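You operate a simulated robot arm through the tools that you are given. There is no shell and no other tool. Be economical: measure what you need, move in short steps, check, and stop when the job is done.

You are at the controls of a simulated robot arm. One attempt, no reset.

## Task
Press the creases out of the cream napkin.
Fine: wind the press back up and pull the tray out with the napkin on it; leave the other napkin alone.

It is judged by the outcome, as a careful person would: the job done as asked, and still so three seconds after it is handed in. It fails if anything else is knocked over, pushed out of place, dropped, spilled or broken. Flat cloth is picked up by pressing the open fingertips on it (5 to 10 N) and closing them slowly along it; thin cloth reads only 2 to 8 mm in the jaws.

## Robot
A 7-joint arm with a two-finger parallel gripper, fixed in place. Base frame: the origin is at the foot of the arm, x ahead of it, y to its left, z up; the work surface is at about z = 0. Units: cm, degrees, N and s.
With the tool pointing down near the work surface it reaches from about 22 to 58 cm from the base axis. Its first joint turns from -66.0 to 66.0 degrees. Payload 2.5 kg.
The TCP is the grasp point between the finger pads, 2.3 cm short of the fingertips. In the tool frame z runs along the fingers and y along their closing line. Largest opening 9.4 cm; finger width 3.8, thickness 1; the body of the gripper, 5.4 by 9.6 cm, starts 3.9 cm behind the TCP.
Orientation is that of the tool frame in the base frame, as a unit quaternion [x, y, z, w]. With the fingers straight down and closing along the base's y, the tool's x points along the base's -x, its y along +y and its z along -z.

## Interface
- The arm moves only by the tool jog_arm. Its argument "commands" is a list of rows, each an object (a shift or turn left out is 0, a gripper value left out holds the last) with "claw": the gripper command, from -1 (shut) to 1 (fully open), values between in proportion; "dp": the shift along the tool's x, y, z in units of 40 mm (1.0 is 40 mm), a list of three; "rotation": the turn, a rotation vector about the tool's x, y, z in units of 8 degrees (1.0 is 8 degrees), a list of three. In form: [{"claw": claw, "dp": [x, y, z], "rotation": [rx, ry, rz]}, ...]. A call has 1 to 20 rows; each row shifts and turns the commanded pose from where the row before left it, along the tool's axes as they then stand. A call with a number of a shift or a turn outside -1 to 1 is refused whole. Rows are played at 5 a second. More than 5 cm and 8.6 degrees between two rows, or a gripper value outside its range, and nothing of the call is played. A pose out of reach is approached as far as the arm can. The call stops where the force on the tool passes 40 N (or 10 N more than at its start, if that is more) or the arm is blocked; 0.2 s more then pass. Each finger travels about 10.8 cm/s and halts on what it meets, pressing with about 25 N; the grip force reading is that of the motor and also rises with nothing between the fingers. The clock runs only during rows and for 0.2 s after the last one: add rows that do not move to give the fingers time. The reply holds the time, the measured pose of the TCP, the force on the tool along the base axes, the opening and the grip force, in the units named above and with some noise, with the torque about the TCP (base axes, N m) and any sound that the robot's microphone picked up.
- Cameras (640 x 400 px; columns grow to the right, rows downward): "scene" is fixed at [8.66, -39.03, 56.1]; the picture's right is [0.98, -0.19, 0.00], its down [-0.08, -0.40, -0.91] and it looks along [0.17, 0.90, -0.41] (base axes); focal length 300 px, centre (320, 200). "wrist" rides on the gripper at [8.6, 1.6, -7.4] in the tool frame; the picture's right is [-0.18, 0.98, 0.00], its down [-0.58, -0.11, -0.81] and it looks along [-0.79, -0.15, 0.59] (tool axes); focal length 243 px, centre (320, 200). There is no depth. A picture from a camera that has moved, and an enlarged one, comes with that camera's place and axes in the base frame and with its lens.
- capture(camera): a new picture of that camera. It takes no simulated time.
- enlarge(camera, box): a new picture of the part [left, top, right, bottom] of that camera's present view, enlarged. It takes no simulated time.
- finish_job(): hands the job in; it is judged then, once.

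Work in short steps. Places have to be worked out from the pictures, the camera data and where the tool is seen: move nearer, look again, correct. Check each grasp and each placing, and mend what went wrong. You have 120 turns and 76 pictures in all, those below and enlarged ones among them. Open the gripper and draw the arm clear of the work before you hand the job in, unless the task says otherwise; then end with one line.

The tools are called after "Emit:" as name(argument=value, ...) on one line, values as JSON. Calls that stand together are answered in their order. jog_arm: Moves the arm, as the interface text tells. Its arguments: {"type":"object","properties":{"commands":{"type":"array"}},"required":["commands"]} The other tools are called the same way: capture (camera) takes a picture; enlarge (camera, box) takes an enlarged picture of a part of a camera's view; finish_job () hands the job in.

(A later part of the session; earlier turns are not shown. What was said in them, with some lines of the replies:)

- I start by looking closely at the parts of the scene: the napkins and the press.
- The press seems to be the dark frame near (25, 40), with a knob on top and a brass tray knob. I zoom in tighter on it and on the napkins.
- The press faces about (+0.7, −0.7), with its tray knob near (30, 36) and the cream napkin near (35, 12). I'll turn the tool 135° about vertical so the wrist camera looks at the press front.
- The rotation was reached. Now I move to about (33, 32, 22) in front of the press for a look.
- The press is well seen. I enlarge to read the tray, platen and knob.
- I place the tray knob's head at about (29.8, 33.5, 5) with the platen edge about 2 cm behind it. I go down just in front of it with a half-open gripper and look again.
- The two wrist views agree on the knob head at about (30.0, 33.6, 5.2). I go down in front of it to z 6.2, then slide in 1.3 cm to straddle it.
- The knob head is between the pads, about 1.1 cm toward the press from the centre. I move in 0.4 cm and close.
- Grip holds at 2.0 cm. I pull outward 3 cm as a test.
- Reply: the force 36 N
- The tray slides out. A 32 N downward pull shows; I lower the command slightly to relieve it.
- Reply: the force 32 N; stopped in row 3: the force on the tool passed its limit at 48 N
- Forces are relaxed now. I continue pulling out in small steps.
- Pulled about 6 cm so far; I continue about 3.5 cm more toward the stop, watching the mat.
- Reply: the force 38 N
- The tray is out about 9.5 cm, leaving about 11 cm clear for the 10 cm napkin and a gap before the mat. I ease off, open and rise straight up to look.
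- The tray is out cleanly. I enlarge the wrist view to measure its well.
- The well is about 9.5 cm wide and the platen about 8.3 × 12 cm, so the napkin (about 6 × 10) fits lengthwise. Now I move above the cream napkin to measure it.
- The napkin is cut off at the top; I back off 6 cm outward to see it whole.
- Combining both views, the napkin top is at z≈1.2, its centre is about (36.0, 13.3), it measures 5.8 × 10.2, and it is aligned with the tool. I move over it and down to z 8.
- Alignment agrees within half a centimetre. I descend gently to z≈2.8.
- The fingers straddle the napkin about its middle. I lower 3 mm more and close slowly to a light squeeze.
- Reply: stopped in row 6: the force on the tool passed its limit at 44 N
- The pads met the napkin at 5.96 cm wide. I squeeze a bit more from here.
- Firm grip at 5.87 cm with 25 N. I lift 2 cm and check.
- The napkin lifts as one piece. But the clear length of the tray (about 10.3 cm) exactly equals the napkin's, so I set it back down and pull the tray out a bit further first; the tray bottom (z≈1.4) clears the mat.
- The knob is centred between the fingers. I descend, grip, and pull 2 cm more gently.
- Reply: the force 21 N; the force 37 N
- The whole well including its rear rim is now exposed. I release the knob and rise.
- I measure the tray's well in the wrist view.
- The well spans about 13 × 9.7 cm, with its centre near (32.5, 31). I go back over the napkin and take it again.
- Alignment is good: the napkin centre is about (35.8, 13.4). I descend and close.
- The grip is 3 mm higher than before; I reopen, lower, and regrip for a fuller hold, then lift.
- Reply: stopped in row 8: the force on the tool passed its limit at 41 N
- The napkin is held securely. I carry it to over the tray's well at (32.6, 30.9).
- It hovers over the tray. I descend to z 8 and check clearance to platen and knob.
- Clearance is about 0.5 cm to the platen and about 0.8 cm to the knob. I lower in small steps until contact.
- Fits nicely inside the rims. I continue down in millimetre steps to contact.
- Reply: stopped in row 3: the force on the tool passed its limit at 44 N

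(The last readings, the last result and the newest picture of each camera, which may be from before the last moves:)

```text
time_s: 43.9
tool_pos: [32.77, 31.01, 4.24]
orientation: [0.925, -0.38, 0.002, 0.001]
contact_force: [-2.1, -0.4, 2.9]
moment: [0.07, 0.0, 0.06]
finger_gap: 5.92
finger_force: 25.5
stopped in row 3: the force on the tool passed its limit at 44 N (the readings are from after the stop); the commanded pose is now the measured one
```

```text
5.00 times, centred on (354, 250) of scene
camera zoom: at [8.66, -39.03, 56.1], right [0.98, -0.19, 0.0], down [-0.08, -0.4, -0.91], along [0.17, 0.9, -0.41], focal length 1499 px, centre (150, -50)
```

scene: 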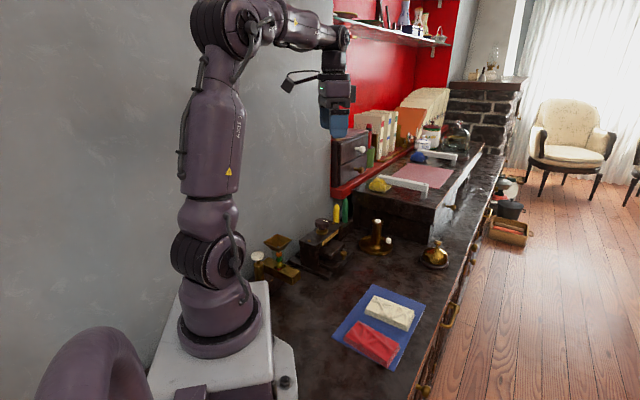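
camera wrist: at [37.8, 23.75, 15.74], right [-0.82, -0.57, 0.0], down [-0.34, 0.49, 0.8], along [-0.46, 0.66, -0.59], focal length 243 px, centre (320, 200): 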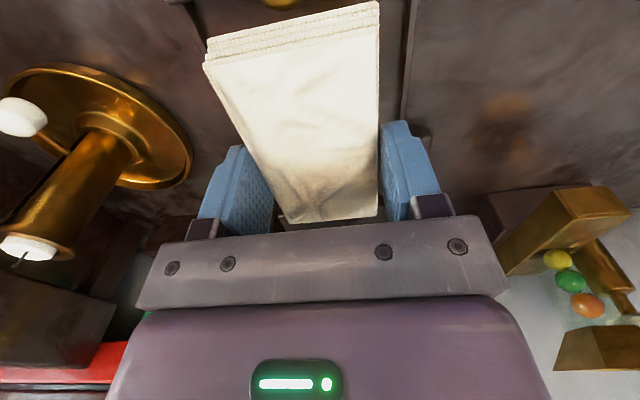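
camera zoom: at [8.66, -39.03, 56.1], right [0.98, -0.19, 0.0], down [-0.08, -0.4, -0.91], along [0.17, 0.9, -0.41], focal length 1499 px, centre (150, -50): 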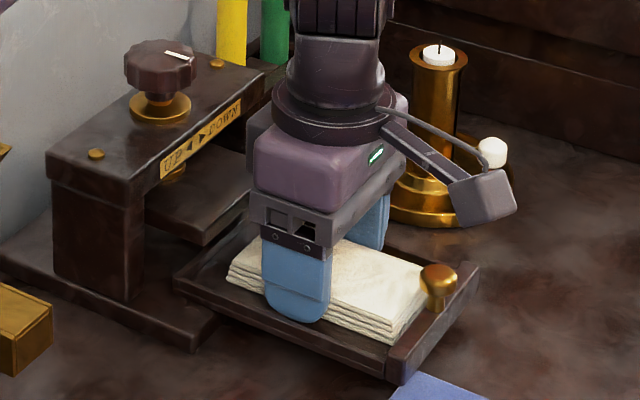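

Contact. I ease up a touch, slide it 0.5 cm back to centre it for the platen, and open gently.

Emit:
jog_arm(commands=[{"dp": [0, 0, -0.03]}, {"dp": [-0.06, 0, 0]}, {"dp": [-0.06, 0, 0]}, {}, {"claw": 0.3}, {"claw": 0.4}, {}])

Emit:
capture(camera="wrist")

```text
time_s: 45.5
tool_pos: [32.35, 31.19, 4.43]
orientation: [0.925, -0.379, 0.003, 0.0]
contact_force: [-0.3, -0.5, -0.2]
moment: [0.02, -0.03, 0.01]
finger_gap: 6.59
finger_force: 0.1
```

```text
35 pictures are left
camera wrist: at [37.5, 24.12, 11.91], right [-0.82, -0.57, 0.0], down [-0.34, 0.49, 0.8], along [-0.46, 0.66, -0.59], focal length 243 px, centre (320, 200)
```

wrist: 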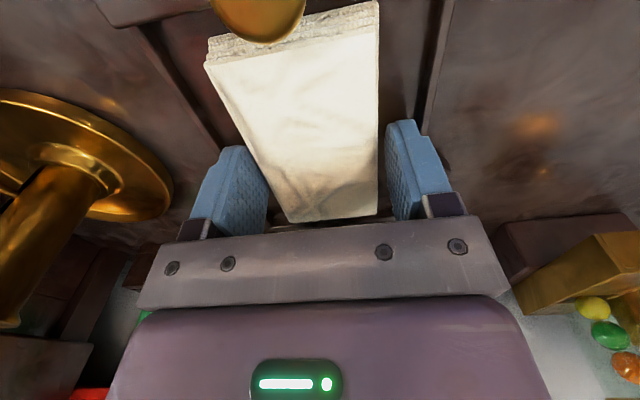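

The napkin lies in the well. I rise, move out over the tray knob and look.

Emit:
jog_arm(commands=[{"dp": [0, 0, -0.6]}, {"dp": [0, 0, -0.9]}, {"dp": [0, 0, -0.8]}, {"claw": 0, "dp": [0.67, 0, 0]}, {"dp": [0.67, 0, 0]}, {"dp": [0.66, 0, 0]}, {}])

Emit:
capture(camera="wrist")

Emit:
enlarge(camera="scene", box=[290, 210, 418, 290])

```text
time_s: 47.1
tool_pos: [37.81, 25.84, 13.61]
orientation: [0.925, -0.38, 0.002, 0.0]
contact_force: [0.2, -0.5, -0.5]
moment: [0.01, -0.01, 0.0]
finger_gap: 4.68
finger_force: 0.0
```

```text
34 pictures are left
camera wrist: at [42.95, 18.57, 21.22], right [-0.82, -0.57, 0.0], down [-0.34, 0.49, 0.8], along [-0.46, 0.66, -0.59], focal length 243 px, centre (320, 200)
```

wrist: 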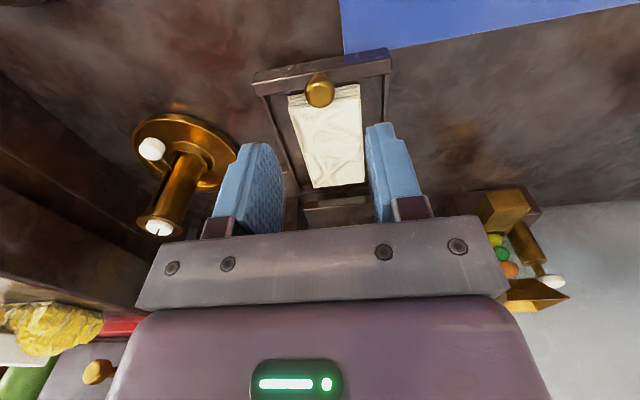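

```text
5.00 times, centred on (354, 250) of scene
camera zoom: at [8.66, -39.03, 56.1], right [0.98, -0.19, 0.0], down [-0.08, -0.4, -0.91], along [0.17, 0.9, -0.41], focal length 1499 px, centre (150, -50)
```

zoom: 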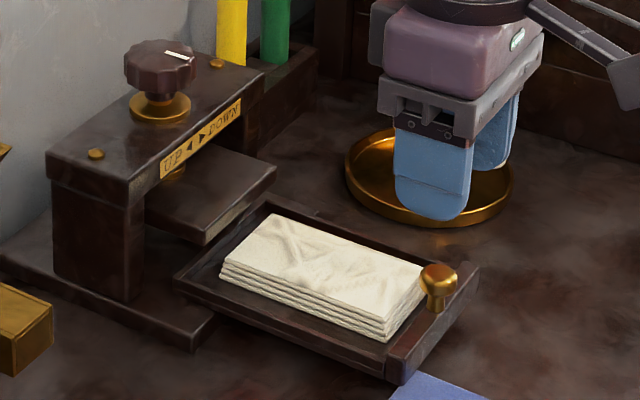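

The napkin is well centred in the tray. I descend to the knob and grip it.

Emit:
jog_arm(commands=[{"dp": [0.1, 0, 0.6]}, {"dp": [0, 0, 0.6]}, {"dp": [0, 0, 0.6]}, {"claw": -0.5}, {"claw": -1}, {}, {}])

```text
time_s: 48.7
tool_pos: [38.14, 25.33, 6.67]
orientation: [0.925, -0.38, 0.004, -0.004]
contact_force: [23.0, 22.8, -18.7]
moment: [-0.36, -0.7, -0.25]
finger_gap: 2.02
finger_force: 45.0
```

Some side load; I nudge to relieve it, then begin pushing the tray in.

Emit:
jog_arm(commands=[{"dp": [0, -0.03, 0.03]}, {}])

Emit:
jog_arm(commands=[{"dp": [-0.15, 0, 0]}, {"dp": [-0.2, 0, 0]}, {"dp": [-0.2, 0, 0]}, {"dp": [-0.2, 0, 0]}, {"dp": [-0.2, 0, 0]}, {}])

```text
time_s: 49.3
tool_pos: [38.34, 25.4, 6.57]
orientation: [0.925, -0.38, 0.002, 0.002]
contact_force: [-1.0, 0.2, 33.0]
moment: [0.57, 0.6, -0.05]
finger_gap: 1.99
finger_force: 44.9
```

```text
time_s: 50.5
tool_pos: [35.66, 28.14, 6.39]
orientation: [0.925, -0.379, 0.001, 0.003]
contact_force: [-1.9, -1.7, 4.8]
moment: [0.04, -0.05, 0.1]
finger_gap: 2.01
finger_force: 45.4
stopped in row 6: the force on the tool passed its limit at 43 N (the readings are from after the stop); the commanded pose is now the measured one
```

Moving well; about 7 cm to go.

Emit:
jog_arm(commands=[{"dp": [-0.2, 0, 0]}, {"dp": [-0.2, 0, 0]}, {"dp": [-0.2, 0, 0]}, {"dp": [-0.2, 0, 0]}, {"dp": [-0.2, 0, 0]}, {}])

Emit:
enlarge(camera="scene", box=[270, 200, 398, 280])

```text
time_s: 52.0
tool_pos: [32.63, 31.04, 6.33]
orientation: [0.925, -0.38, 0.002, 0.002]
contact_force: [14.8, 14.4, -23.1]
moment: [-0.18, -0.54, -0.17]
finger_gap: 2.04
finger_force: 45.3
```

```text
5.00 times, centred on (334, 240) of scene
camera zoom: at [8.67, -39.02, 56.1], right [0.98, -0.19, 0.0], down [-0.08, -0.4, -0.91], along [0.17, 0.9, -0.41], focal length 1499 px, centre (250, 0)
```

zoom: 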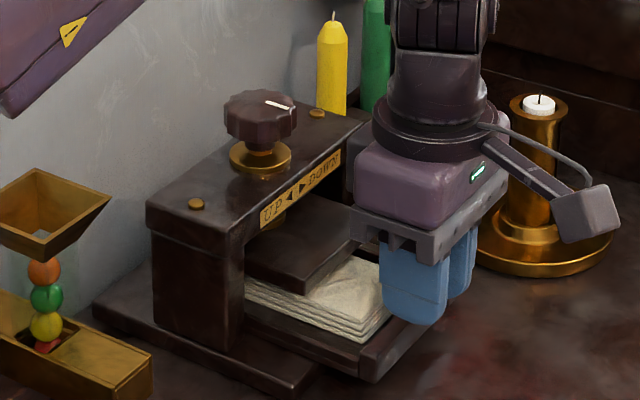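

The napkin clears the platen. About 3 cm to go; I push in smaller steps until the stop.

Emit:
jog_arm(commands=[{"dp": [-0.15, -0.015, 0.02]}, {"dp": [-0.15, 0, 0]}, {"dp": [-0.15, 0, 0]}, {"dp": [-0.15, 0, 0]}, {"dp": [-0.1, 0, 0]}, {}])

Emit:
enlarge(camera="scene", box=[270, 200, 398, 280])

```text
time_s: 53.0
tool_pos: [31.02, 32.64, 6.45]
orientation: [0.925, -0.38, 0.001, 0.005]
contact_force: [-1.7, -1.7, 4.2]
moment: [-0.04, -0.19, -0.07]
finger_gap: 2.02
finger_force: 44.8
stopped in row 5: the force on the tool passed its limit at 44 N (the readings are from after the stop); the commanded pose is now the measured one
```

```text
5.00 times, centred on (334, 240) of scene
camera zoom: at [8.66, -39.03, 56.1], right [0.98, -0.19, 0.0], down [-0.08, -0.4, -0.91], along [0.17, 0.9, -0.41], focal length 1499 px, centre (250, 0)
```

zoom: 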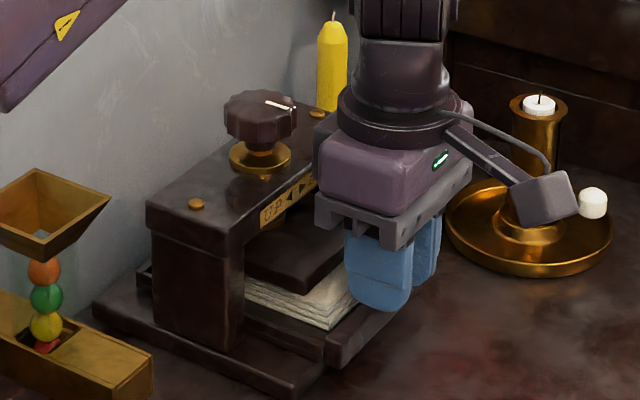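

About 0.7 cm short of the original in-position; I push on gently.

Emit:
jog_arm(commands=[{"dp": [-0.08, 0, 0]}, {"dp": [-0.08, 0, 0]}, {"dp": [-0.05, 0, 0]}, {}])

Emit:
enlarge(camera="scene", box=[270, 200, 398, 280])

```text
time_s: 54.0
tool_pos: [30.48, 33.23, 6.36]
orientation: [0.925, -0.381, 0.002, 0.006]
contact_force: [3.7, -1.2, -6.6]
moment: [0.45, 0.18, 0.0]
finger_gap: 2.02
finger_force: 45.0
```

```text
5.00 times, centred on (334, 240) of scene
camera zoom: at [8.66, -39.03, 56.1], right [0.98, -0.19, 0.0], down [-0.08, -0.4, -0.91], along [0.17, 0.9, -0.41], focal length 1499 px, centre (250, 0)
```

zoom: 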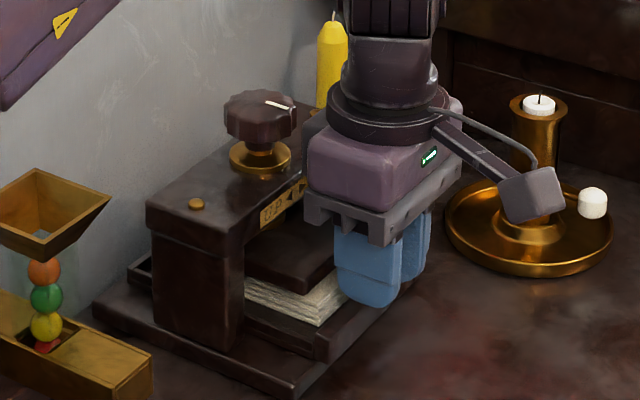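

The tray is fully in. I release, back out 2 cm, and rise clear.

Emit:
jog_arm(commands=[{"claw": -0.3}, {"claw": 0}, {}, {"dp": [0.5, 0, 0]}, {"dp": [0, 0, -0.8]}, {"dp": [0, 0, -0.9]}, {"dp": [0, 0, -0.9]}, {"dp": [0, 0, -0.9]}, {"dp": [0, 0, -0.8]}, {"claw": 1}])

Emit:
capture(camera="wrist")

```text
time_s: 56.2
tool_pos: [31.83, 31.65, 23.49]
orientation: [0.925, -0.379, 0.0, 0.005]
contact_force: [0.0, -0.1, -0.8]
moment: [-0.02, -0.01, -0.01]
finger_gap: 9.39
finger_force: 0.0
```

```text
29 pictures are left
camera wrist: at [37.07, 24.62, 31.05], right [-0.82, -0.57, 0.01], down [-0.34, 0.49, 0.8], along [-0.46, 0.66, -0.6], focal length 243 px, centre (320, 200)
```

wrist: 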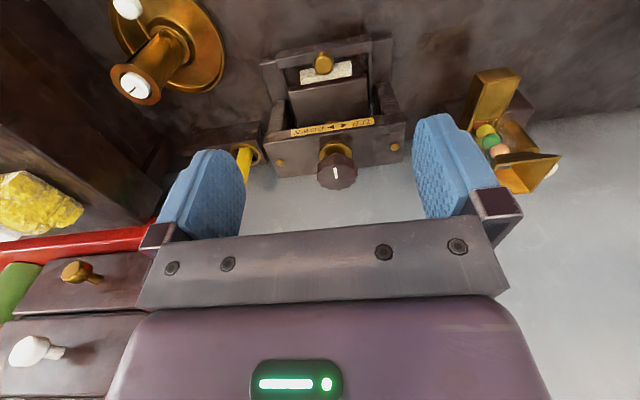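

The napkin sits under the platen. Now I move over the winding knob, which I place near (24.3, 39.4, 12.8).

Emit:
jog_arm(commands=[{"dp": [-0.9, 0, 0]}, {"dp": [-0.9, 0, 0]}, {"dp": [-0.88, -0.05, 0]}, {"dp": [0, 0, 0.7]}, {}])

Emit:
enlarge(camera="scene", box=[260, 170, 388, 250])

Emit:
capture(camera="wrist")

```text
time_s: 57.4
tool_pos: [24.27, 39.51, 20.52]
orientation: [0.925, -0.379, 0.001, 0.006]
contact_force: [-0.1, 0.3, -1.3]
moment: [-0.01, -0.03, 0.02]
finger_gap: 9.36
finger_force: 0.1
```

```text
5.00 times, centred on (324, 210) of scene
camera zoom: at [8.66, -39.03, 56.1], right [0.98, -0.19, 0.0], down [-0.08, -0.4, -0.91], along [0.17, 0.9, -0.41], focal length 1499 px, centre (300, 150)
```

zoom: 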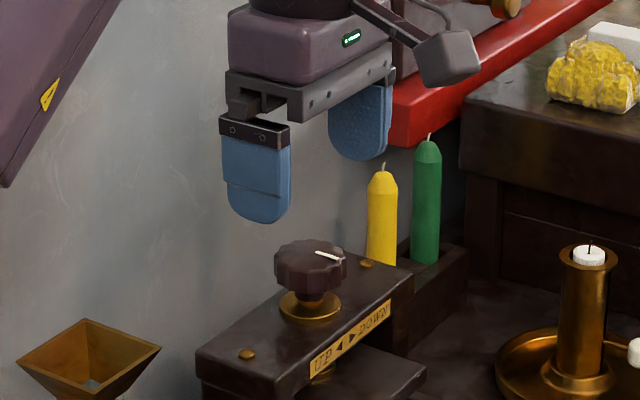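

```text
27 pictures are left
camera wrist: at [29.63, 32.49, 28.06], right [-0.82, -0.57, 0.01], down [-0.34, 0.49, 0.8], along [-0.46, 0.66, -0.6], focal length 243 px, centre (320, 200)
```

wrist: 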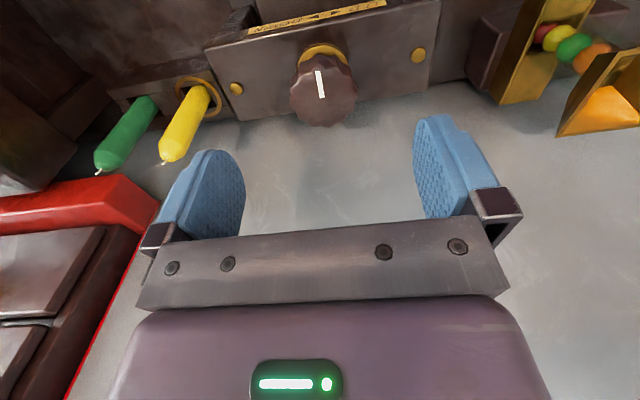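

The knob centre refines to (25.0, 38.9) with its top at z≈13.6; the candles are well clear. I centre, descend to z 14 and close on it.

Emit:
jog_arm(commands=[{"dp": [0.24, -0.02, 0.4]}, {"dp": [0, 0, 0.7]}, {"dp": [0, 0, 0.52]}, {}, {"claw": 0.5}, {"claw": 0.3}, {"claw": 0.1}, {"claw": -0.1}, {}])

Emit:
enlarge(camera="scene", box=[260, 190, 388, 270])

```text
time_s: 59.4
tool_pos: [25.03, 38.75, 14.19]
orientation: [0.925, -0.379, 0.001, 0.006]
contact_force: [-5.1, -4.0, 1.3]
moment: [-0.08, -0.03, 0.07]
finger_gap: 4.51
finger_force: 2.5
```

```text
5.00 times, centred on (324, 230) of scene
camera zoom: at [8.66, -39.03, 56.1], right [0.98, -0.19, 0.0], down [-0.08, -0.4, -0.91], along [0.17, 0.9, -0.41], focal length 1499 px, centre (300, 50)
```

zoom: 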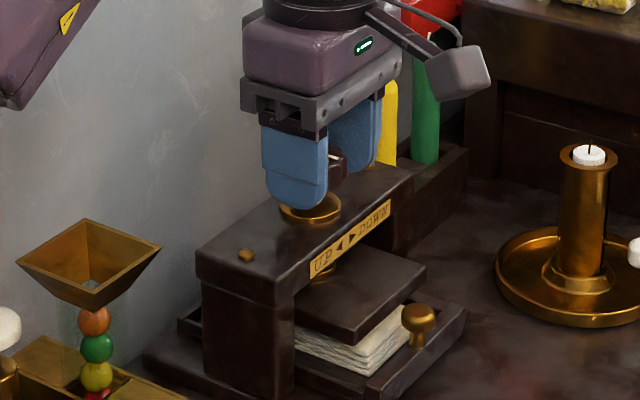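

Contact at 4.5 cm. I firm the grip and try 24° counter-clockwise from above (the label's right arrow seen from the front).

Emit:
jog_arm(commands=[{"claw": -0.5}, {}, {"rotation": [0, 0, -0.7]}, {"rotation": [0, 0, -0.8]}, {"rotation": [0, 0, -0.8]}, {"rotation": [0, 0, -0.8]}, {}])

Emit:
enlarge(camera="scene", box=[260, 190, 388, 270])

```text
time_s: 61.0
tool_pos: [25.28, 38.9, 14.19]
orientation: [0.985, -0.172, 0.001, 0.004]
contact_force: [1.7, 0.9, -6.9]
moment: [0.49, -0.15, -0.61]
finger_gap: 4.18
finger_force: 45.0
```

```text
5.00 times, centred on (324, 230) of scene
camera zoom: at [8.66, -39.03, 56.1], right [0.98, -0.19, 0.0], down [-0.08, -0.4, -0.91], along [0.17, 0.9, -0.41], focal length 1499 px, centre (300, 50)
```

zoom: 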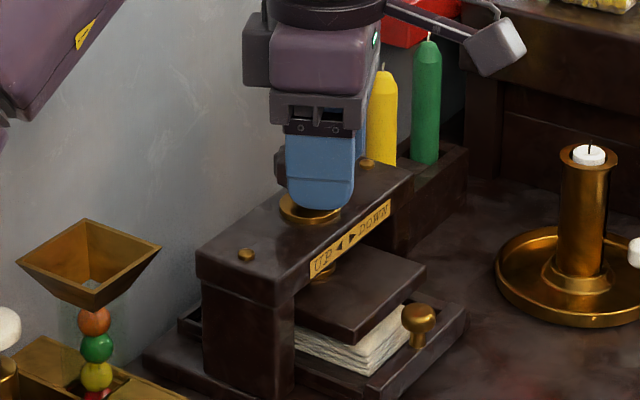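

The change is slight and the torque moderate (0.6 N m). I turn another 48° and compare.

Emit:
jog_arm(commands=[{"rotation": [0, 0, -0.8]}, {"rotation": [0, 0, -0.8]}, {"rotation": [0, 0, -0.8]}, {"rotation": [0, 0, -0.8]}, {"rotation": [0, 0, -0.8]}, {"rotation": [0, 0, -0.8]}, {"rotation": [0, 0, -0.8]}, {}])

Emit:
enlarge(camera="scene", box=[260, 190, 388, 270])

```text
time_s: 62.3
tool_pos: [25.11, 39.42, 14.38]
orientation: [0.992, 0.124, 0.001, -0.005]
contact_force: [-0.2, 1.9, -0.9]
moment: [-0.43, -0.55, -0.87]
finger_gap: 4.14
finger_force: 44.7
stopped in row 6: the force on the tool passed its limit at 43 N (the readings are from after the stop); the commanded pose is now the measured one
```

```text
5.00 times, centred on (324, 230) of scene
camera zoom: at [8.66, -39.04, 56.1], right [0.98, -0.19, 0.0], down [-0.08, -0.4, -0.91], along [0.17, 0.9, -0.41], focal length 1499 px, centre (300, 50)
```

zoom: 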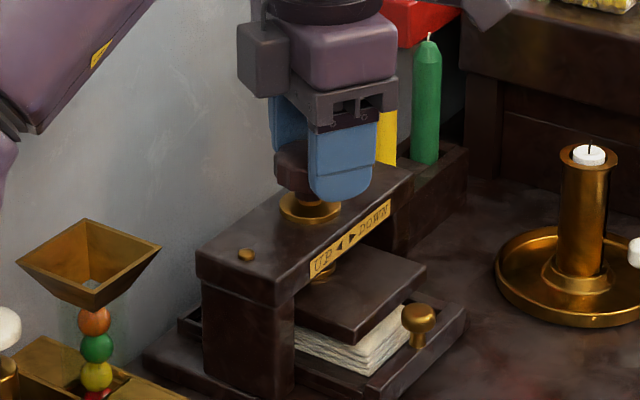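

I need to see whether the knob actually turned; the wrist view shows its pointer mark.

Emit:
capture(camera="wrist")

```text
23 pictures are left
camera wrist: at [33.99, 39.94, 21.92], right [0.06, -1.0, -0.01], down [-0.59, -0.05, 0.81], along [-0.81, -0.05, -0.59], focal length 243 px, centre (320, 200)
```

wrist: 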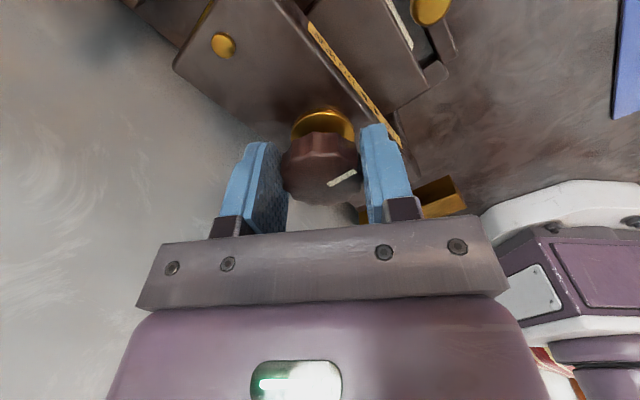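

The pointer hasn't turned: counter-clockwise is against the up stop (the pads just slipped). I reopen, recentre on the knob axis at about (24.45, 39.3), regrip, and try clockwise.

Emit:
jog_arm(commands=[{"claw": 0.1}, {"claw": 0.3}, {"dp": [-0.165, -0.01, 0.07]}, {}, {"claw": 0.1}, {"claw": -0.1}, {"claw": -0.5}, {"claw": -1}, {}])

Emit:
jog_arm(commands=[{"rotation": [0, 0, 0.7]}, {"rotation": [0, 0, 0.7]}, {"rotation": [0, 0, 0.7]}, {"rotation": [0, 0, 0.7]}, {"rotation": [0, 0, 0.7]}, {"rotation": [0, 0, 0.7]}, {}])

Emit:
enlarge(camera="scene", box=[260, 190, 388, 270])

```text
time_s: 64.3
tool_pos: [24.51, 39.28, 14.31]
orientation: [0.992, 0.125, 0.001, -0.004]
contact_force: [-1.0, -13.8, 6.1]
moment: [-0.7, -0.14, -0.07]
finger_gap: 4.13
finger_force: 45.0
```

```text
time_s: 65.9
tool_pos: [24.48, 39.17, 14.22]
orientation: [0.986, -0.168, 0.0, -0.003]
contact_force: [8.0, -22.4, 12.9]
moment: [-0.33, -0.44, 0.04]
finger_gap: 4.15
finger_force: 45.3
```

```text
5.00 times, centred on (324, 230) of scene
camera zoom: at [8.66, -39.04, 56.09], right [0.98, -0.19, 0.0], down [-0.08, -0.4, -0.91], along [0.17, 0.9, -0.41], focal length 1499 px, centre (300, 50)
```

zoom: 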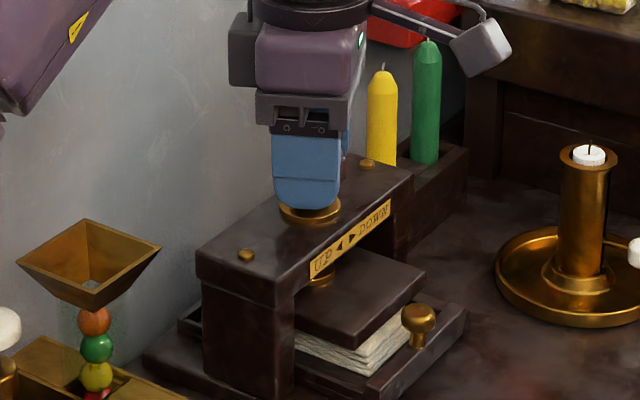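

Clockwise lowers the platen. I continue clockwise, with a tiny recentring.

Emit:
jog_arm(commands=[{"dp": [0, 0.02, 0.03], "rotation": [0, 0, 0.4]}, {"rotation": [0, 0, 0.8]}, {"rotation": [0, 0, 0.8]}, {"rotation": [0, 0, 0.8]}, {"rotation": [0, 0, 0.8]}, {"rotation": [0, 0, 0.8]}, {"rotation": [0, 0, 0.8]}, {"rotation": [0, 0, 0.8]}, {"rotation": [0, 0, 0.8]}, {"rotation": [0, 0, 0.8]}, {}])

```text
time_s: 68.3
tool_pos: [24.34, 39.24, 14.0]
orientation: [0.765, -0.644, -0.003, -0.004]
contact_force: [13.5, -15.9, 20.2]
moment: [-0.39, 0.0, 0.0]
finger_gap: 4.13
finger_force: 45.3
```

Emit:
jog_arm(commands=[{"dp": [0, 0, -0.03], "rotation": [0, 0, 0.8]}, {"rotation": [0, 0, 0.8]}, {"rotation": [0, 0, 0.8]}, {"rotation": [0, 0, 0.8]}, {"rotation": [0, 0, 0.8]}, {"rotation": [0, 0, 0.8]}, {"rotation": [0, 0, 0.8]}, {"rotation": [0, 0, 0.8]}, {}])

Emit:
enlarge(camera="scene", box=[260, 190, 388, 270])

```text
time_s: 70.3
tool_pos: [24.43, 39.23, 14.03]
orientation: [-0.413, 0.911, 0.005, 0.002]
contact_force: [17.7, 8.1, -23.9]
moment: [-0.64, -0.63, 0.35]
finger_gap: 4.09
finger_force: 45.1
```

```text
5.00 times, centred on (324, 230) of scene
camera zoom: at [8.67, -39.02, 56.11], right [0.98, -0.19, 0.0], down [-0.08, -0.4, -0.91], along [0.17, 0.9, -0.41], focal length 1499 px, centre (300, 50)
```

zoom: 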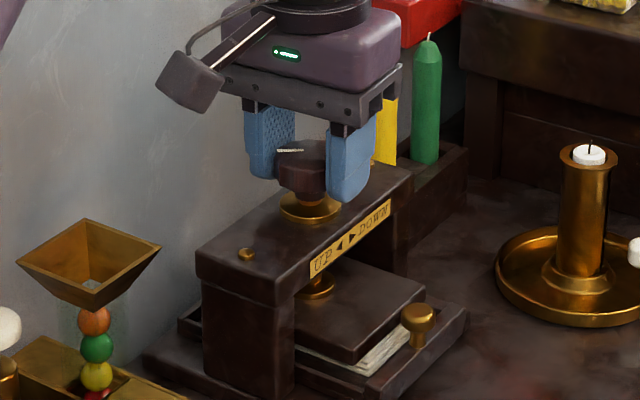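

The platen is nearly on the napkin after about 150° of turn. I continue clockwise until the torque rises firmly.

Emit:
jog_arm(commands=[{"dp": [0, 0, 0.03], "rotation": [0, 0, 0.7]}, {"rotation": [0, 0, 0.7]}, {"rotation": [0, 0, 0.7]}, {"rotation": [0, 0, 0.7]}, {"rotation": [0, 0, 0.7]}, {}])

Emit:
enlarge(camera="scene", box=[260, 190, 388, 270])

```text
time_s: 71.7
tool_pos: [24.42, 39.21, 14.1]
orientation: [-0.18, 0.984, 0.006, 0.001]
contact_force: [2.0, -6.5, 14.1]
moment: [-0.81, -0.2, 0.54]
finger_gap: 4.14
finger_force: 45.1
```

```text
5.00 times, centred on (324, 230) of scene
camera zoom: at [8.66, -39.04, 56.09], right [0.98, -0.19, 0.0], down [-0.08, -0.4, -0.91], along [0.17, 0.9, -0.41], focal length 1499 px, centre (300, 50)
```

zoom: 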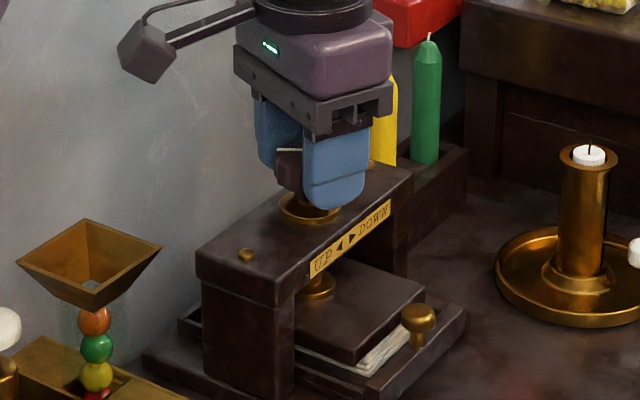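

The pointer seems to have stayed, so the press may be at its firm end. I zoom in on the platen and napkin.

Emit:
enlarge(camera="scene", box=[310, 235, 358, 265])

```text
13.33 times, centred on (334, 250) of scene
camera zoom: at [8.66, -39.04, 56.09], right [0.98, -0.19, 0.0], down [-0.08, -0.4, -0.91], along [0.17, 0.9, -0.41], focal length 3997 px, centre (133, -467)
```

zoom: 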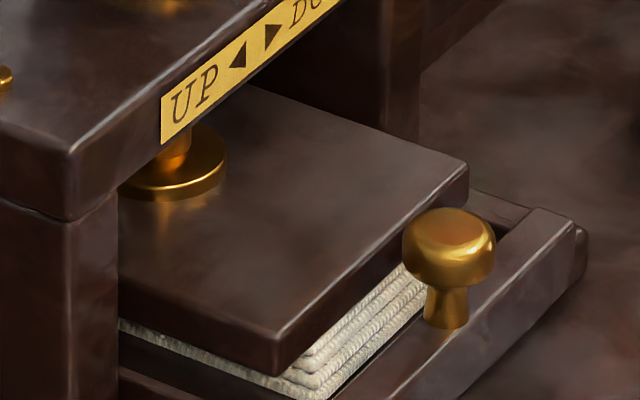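

The platen is resting on the napkin. I regrip the knob 56° back and squeeze clockwise again to be sure it's pressed firmly.

Emit:
jog_arm(commands=[{"claw": 0.1}, {"claw": 0.3}, {"rotation": [0, 0, -1]}, {"rotation": [0, 0, -1]}, {"rotation": [0, 0, -1]}, {"rotation": [0, 0, -1]}, {"rotation": [0, 0, -1]}, {"rotation": [0, 0, -1]}, {"rotation": [0, 0, -1]}, {}, {"claw": 0.1}, {"claw": -0.1}, {"claw": -0.5}, {"claw": -1}, {}, {}])

Emit:
jog_arm(commands=[{"rotation": [0, 0, 0.5]}, {"rotation": [0, 0, 0.5]}, {}])

Emit:
jog_arm(commands=[{"rotation": [0, 0, 0.5]}, {"rotation": [0, 0, 0.5]}, {}])

Emit:
jog_arm(commands=[{"rotation": [0, 0, 0.5]}, {"rotation": [0, 0, 0.5]}, {"rotation": [0, 0, 0.5]}, {}])

Emit:
enlarge(camera="scene", box=[288, 205, 368, 265])

```text
time_s: 75.1
tool_pos: [24.47, 39.35, 14.11]
orientation: [-0.622, 0.783, 0.003, 0.002]
contact_force: [-6.6, 0.9, -1.5]
moment: [-0.12, -0.41, 0.0]
finger_gap: 4.17
finger_force: 44.4
```

```text
time_s: 75.9
tool_pos: [24.42, 39.12, 14.07]
orientation: [-0.565, 0.825, 0.006, 0.003]
contact_force: [-6.0, 8.6, -0.2]
moment: [-1.0, -0.17, 0.06]
finger_gap: 4.19
finger_force: 45.5
```

```text
time_s: 76.7
tool_pos: [24.36, 39.28, 14.01]
orientation: [-0.506, 0.863, 0.004, 0.003]
contact_force: [1.6, 13.3, -19.1]
moment: [0.6, -0.89, 0.3]
finger_gap: 4.18
finger_force: 45.0
```

```text
time_s: 77.7
tool_pos: [24.42, 39.09, 13.97]
orientation: [-0.413, 0.911, 0.004, 0.0]
contact_force: [-9.1, -2.2, 5.1]
moment: [-0.63, -0.15, 0.41]
finger_gap: 4.14
finger_force: 44.6
```

```text
6.67 times, centred on (328, 235) of scene
camera zoom: at [8.66, -39.03, 56.1], right [0.98, -0.19, 0.0], down [-0.08, -0.4, -0.91], along [0.17, 0.9, -0.41], focal length 1999 px, centre (267, -33)
```

zoom: 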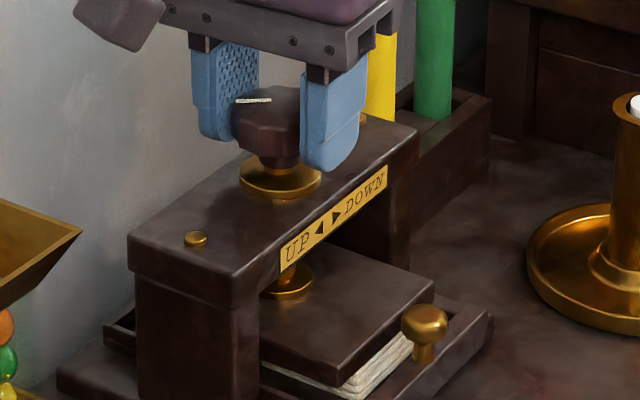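

The platen corner hasn't moved and the torque rises to about 0.4–0.5 N m: the press is tight on the napkin. I add a little more turn and hold it for a few seconds.

Emit:
jog_arm(commands=[{"rotation": [0, 0, 0.6]}, {"rotation": [0, 0, 0.6]}, {}, {}, {}, {}, {}, {}, {}, {}, {}, {}, {}, {}, {}])

```text
time_s: 80.9
tool_pos: [24.41, 39.24, 14.26]
orientation: [-0.336, 0.942, 0.005, 0.001]
contact_force: [-8.8, -0.3, 14.0]
moment: [-0.38, -0.29, 0.78]
finger_gap: 4.13
finger_force: 45.0
```

Held at 0.78 N m. Now I wind it back up, counter-clockwise.

Emit:
jog_arm(commands=[{"rotation": [0, 0, -0.8]}, {"rotation": [0, 0, -0.8]}, {"rotation": [0, 0, -0.8]}, {"rotation": [0, 0, -0.8]}, {"rotation": [0, 0, -0.8]}, {"rotation": [0, 0, -0.8]}, {"rotation": [0, 0, -0.8]}, {"rotation": [0, 0, -0.8]}, {"rotation": [0, 0, -0.8]}, {"rotation": [0, 0, -0.8]}, {}])

Emit:
jog_arm(commands=[{"rotation": [0, 0, -0.8]}, {"rotation": [0, 0, -0.8]}, {"rotation": [0, 0, -0.8]}, {"rotation": [0, 0, -0.8]}, {"rotation": [0, 0, -0.8]}, {"rotation": [0, 0, -0.8]}, {"rotation": [0, 0, -0.8]}, {"rotation": [0, 0, -0.8]}, {}])

Emit:
enlarge(camera="scene", box=[288, 205, 368, 265])

```text
time_s: 83.3
tool_pos: [24.34, 39.09, 14.06]
orientation: [0.784, -0.621, -0.003, -0.003]
contact_force: [-5.5, -5.0, -3.2]
moment: [1.06, 0.39, 0.0]
finger_gap: 4.13
finger_force: 44.8
```

```text
time_s: 85.3
tool_pos: [24.45, 39.12, 14.06]
orientation: [0.975, -0.221, -0.001, -0.005]
contact_force: [-1.0, 0.0, -0.5]
moment: [0.04, 1.11, -0.02]
finger_gap: 4.09
finger_force: 45.1
```

```text
6.67 times, centred on (328, 235) of scene
camera zoom: at [8.66, -39.03, 56.1], right [0.98, -0.19, 0.0], down [-0.08, -0.4, -0.91], along [0.17, 0.9, -0.41], focal length 1999 px, centre (267, -33)
```

zoom: 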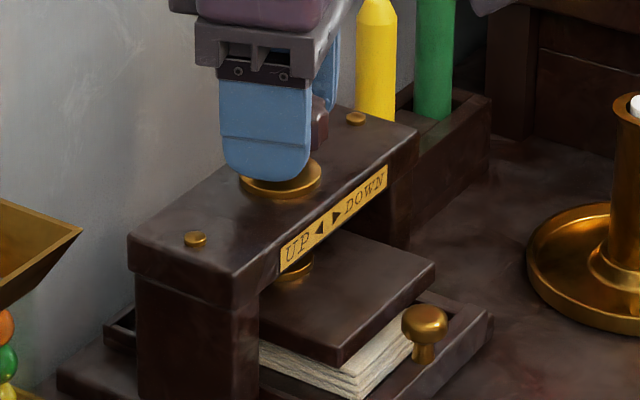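

The platen is rising. I continue to the stop.

Emit:
jog_arm(commands=[{"rotation": [0, 0, -0.8]}, {"rotation": [0, 0, -0.8]}, {"rotation": [0, 0, -0.8]}, {"rotation": [0, 0, -0.8]}, {"rotation": [0, 0, -0.8]}, {"rotation": [0, 0, -0.8]}, {}])

```text
time_s: 86.9
tool_pos: [24.49, 39.16, 14.12]
orientation: [0.994, 0.113, 0.001, -0.007]
contact_force: [3.0, 12.7, -1.4]
moment: [-0.65, -0.04, -0.95]
finger_gap: 4.12
finger_force: 44.8
```

The up stop is reached (−0.95 N m). I release, rise, and turn the tool back to face the tray.

Emit:
jog_arm(commands=[{"claw": 0.1}, {"claw": 0.4}, {}, {"dp": [0, 0, -0.8]}, {"dp": [0, 0, -0.9]}, {"dp": [0, 0, -0.6]}, {"claw": 0, "rotation": [0, 0, 0.97]}, {"rotation": [0, 0, 0.97]}, {"rotation": [0, 0, 0.97]}, {"rotation": [0, 0, 0.97]}, {"rotation": [0, 0, 0.97]}, {"rotation": [0, 0, 0.97]}, {"rotation": [0, 0, 0.97]}, {}])

Emit:
enlarge(camera="scene", box=[270, 200, 398, 280])

```text
time_s: 89.9
tool_pos: [24.41, 38.93, 23.32]
orientation: [0.935, -0.355, -0.002, -0.004]
contact_force: [-0.3, 0.3, -0.5]
moment: [-0.04, -0.01, 0.0]
finger_gap: 4.7
finger_force: 0.1
```

```text
5.00 times, centred on (334, 240) of scene
camera zoom: at [8.66, -39.03, 56.1], right [0.98, -0.19, 0.0], down [-0.08, -0.4, -0.91], along [0.17, 0.9, -0.41], focal length 1499 px, centre (250, 0)
```

zoom: 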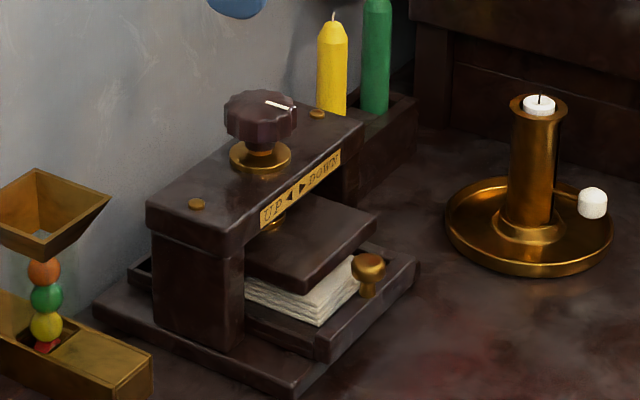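

The press is back to its starting state. I move out in front of the tray knob and descend.

Emit:
jog_arm(commands=[{"rotation": [0, 0, 0.4]}, {"dp": [0.85, 0, 0]}, {"dp": [0.85, 0, 0]}, {"dp": [0.9, 0, 0]}, {"dp": [0, 0, 0.9]}, {"dp": [0, 0, 0.9]}, {"dp": [0, 0, 0.7]}, {}])

Emit:
capture(camera="wrist")

```text
time_s: 91.7
tool_pos: [31.91, 32.19, 13.03]
orientation: [0.925, -0.38, -0.002, -0.004]
contact_force: [0.4, 0.1, -0.2]
moment: [0.02, 0.0, 0.01]
finger_gap: 4.71
finger_force: 0.0
```

```text
15 pictures are left
camera wrist: at [37.08, 24.84, 20.38], right [-0.82, -0.57, -0.01], down [-0.34, 0.48, 0.81], along [-0.46, 0.67, -0.58], focal length 243 px, centre (320, 200)
```

wrist: 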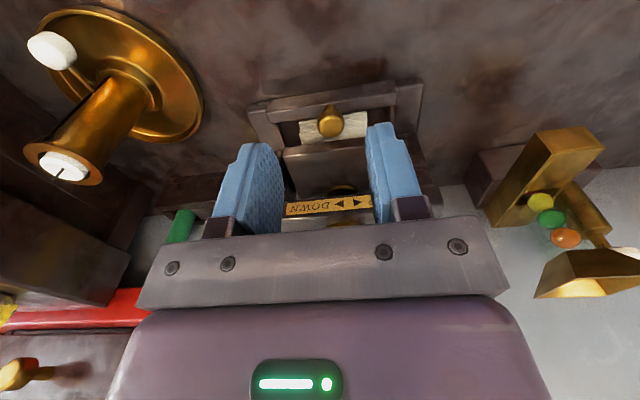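

I correct 0.4 cm sideways, descend, slide in and grip.

Emit:
jog_arm(commands=[{"dp": [0, 0.1, 0.6]}, {"dp": [0, 0, 0.6]}, {"dp": [0, 0, 0.45]}, {"dp": [-0.2, 0, 0]}, {"dp": [-0.2, 0, 0]}, {}])

Emit:
jog_arm(commands=[{"claw": -0.5}, {"claw": -1}, {}, {}])

```text
time_s: 93.1
tool_pos: [30.33, 32.93, 6.46]
orientation: [0.925, -0.381, -0.002, -0.005]
contact_force: [-0.4, 0.2, 0.6]
moment: [-0.01, 0.0, 0.01]
finger_gap: 4.69
finger_force: 0.0
```

```text
time_s: 94.1
tool_pos: [30.51, 33.07, 6.53]
orientation: [0.925, -0.381, -0.002, -0.008]
contact_force: [19.7, 19.5, -12.7]
moment: [-0.01, -0.24, -0.26]
finger_gap: 2.03
finger_force: 44.6
```

Gripped. I relieve the side load and pull the tray out steadily.

Emit:
jog_arm(commands=[{"dp": [0.1, -0.03, 0.03]}, {"dp": [0.15, 0, 0]}, {"dp": [0.2, 0, 0]}, {"dp": [0.2, 0, 0]}, {"dp": [0.2, 0, 0]}, {"dp": [0.2, 0, 0]}, {}])

Emit:
jog_arm(commands=[{"dp": [0.2, 0, 0]}, {"dp": [0.2, 0, 0]}, {"dp": [0.2, 0, 0]}, {"dp": [0.2, 0, 0]}, {"dp": [0.2, 0, 0]}, {}])

Emit:
enlarge(camera="scene", box=[280, 200, 440, 300])

```text
time_s: 95.7
tool_pos: [33.62, 29.91, 6.56]
orientation: [0.925, -0.38, -0.001, -0.005]
contact_force: [10.8, 11.9, 2.5]
moment: [0.2, -0.01, -0.17]
finger_gap: 2.02
finger_force: 45.5
```

```text
time_s: 97.1
tool_pos: [36.38, 27.34, 6.6]
orientation: [0.925, -0.381, -0.002, -0.007]
contact_force: [7.0, 7.8, 23.4]
moment: [0.54, 0.47, -0.05]
finger_gap: 2.02
finger_force: 44.9
```

```text
4.00 times, centred on (360, 250) of scene
camera zoom: at [8.65, -39.04, 56.09], right [0.98, -0.19, 0.0], down [-0.08, -0.4, -0.91], along [0.17, 0.9, -0.41], focal length 1199 px, centre (160, 0)
```

zoom: 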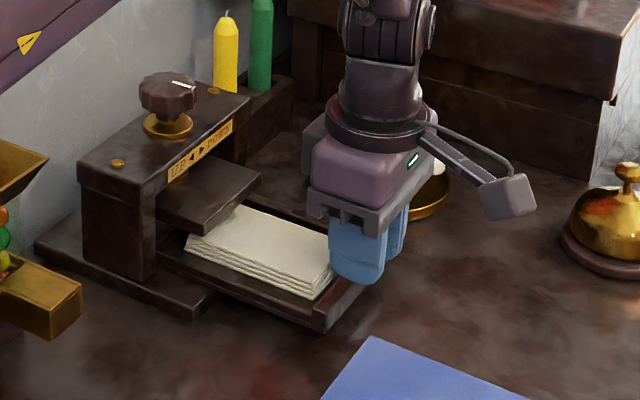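

The napkin looks smooth and rides along. I pull the last 2.4 cm so it's fully clear of the platen.

Emit:
jog_arm(commands=[{"dp": [0.15, 0, -0.02]}, {"dp": [0.15, 0, 0]}, {"dp": [0.15, 0, 0]}, {"dp": [0.15, 0, 0]}, {}])

Emit:
jog_arm(commands=[{"claw": -0.3}, {"claw": 0}, {}, {"dp": [0, 0, -0.5]}, {"dp": [0, 0, -0.9]}, {"dp": [0, 0, -0.9]}, {"dp": [0, 0, -0.9]}, {"dp": [0, 0, -0.9]}, {}])

Emit:
enlarge(camera="scene", box=[290, 215, 402, 285])

Emit:
capture(camera="scene")

```text
time_s: 98.3
tool_pos: [37.99, 25.63, 6.52]
orientation: [0.925, -0.38, -0.001, -0.007]
contact_force: [20.5, 20.2, -8.6]
moment: [-0.21, -0.49, -0.13]
finger_gap: 2.02
finger_force: 45.6
```

```text
time_s: 100.3
tool_pos: [38.15, 25.22, 23.01]
orientation: [0.925, -0.381, -0.002, -0.005]
contact_force: [-0.1, -0.4, -0.1]
moment: [0.02, -0.01, -0.01]
finger_gap: 4.66
finger_force: 0.1
```

```text
5.71 times, centred on (346, 250) of scene
camera zoom: at [8.66, -39.03, 56.1], right [0.98, -0.19, 0.0], down [-0.08, -0.4, -0.91], along [0.17, 0.9, -0.41], focal length 1713 px, centre (171, -86)
```

zoom: 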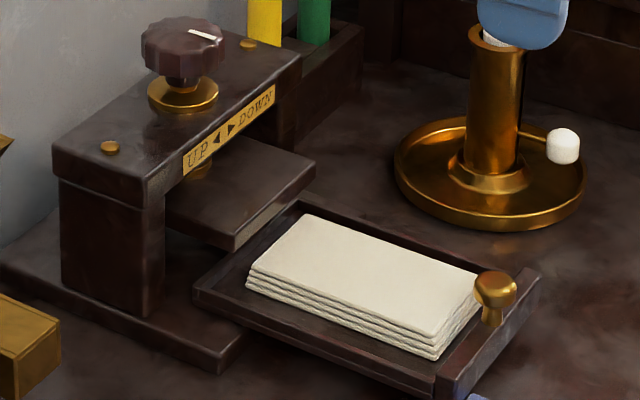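

```text
12 pictures are left
```

scene: 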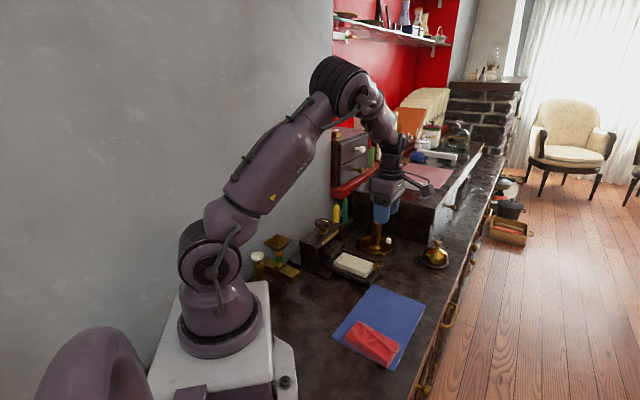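

The napkin is flat and crease-free on the pulled-out tray, the press is up, and the red napkin is untouched. I raise the arm clear with the gripper open.

Emit:
jog_arm(commands=[{"claw": 1, "dp": [0, 0, -0.9]}, {"dp": [0, 0, -0.9]}, {"dp": [0, 0, -0.9]}, {}])

```text
time_s: 101.3
tool_pos: [38.0, 25.34, 34.08]
orientation: [0.925, -0.38, -0.003, -0.004]
contact_force: [-0.4, 0.2, 0.2]
moment: [-0.01, 0.02, -0.02]
finger_gap: 9.43
finger_force: 0.1
```

Everything is in place and the arm is clear, so I hand the job in.

Emit:
finish_job()

```text
The job is handed in.
```

The cream napkin is pressed flat with no creases visible and lies on the pulled-out tray; the press is wound back up and the red napkin was left alone.
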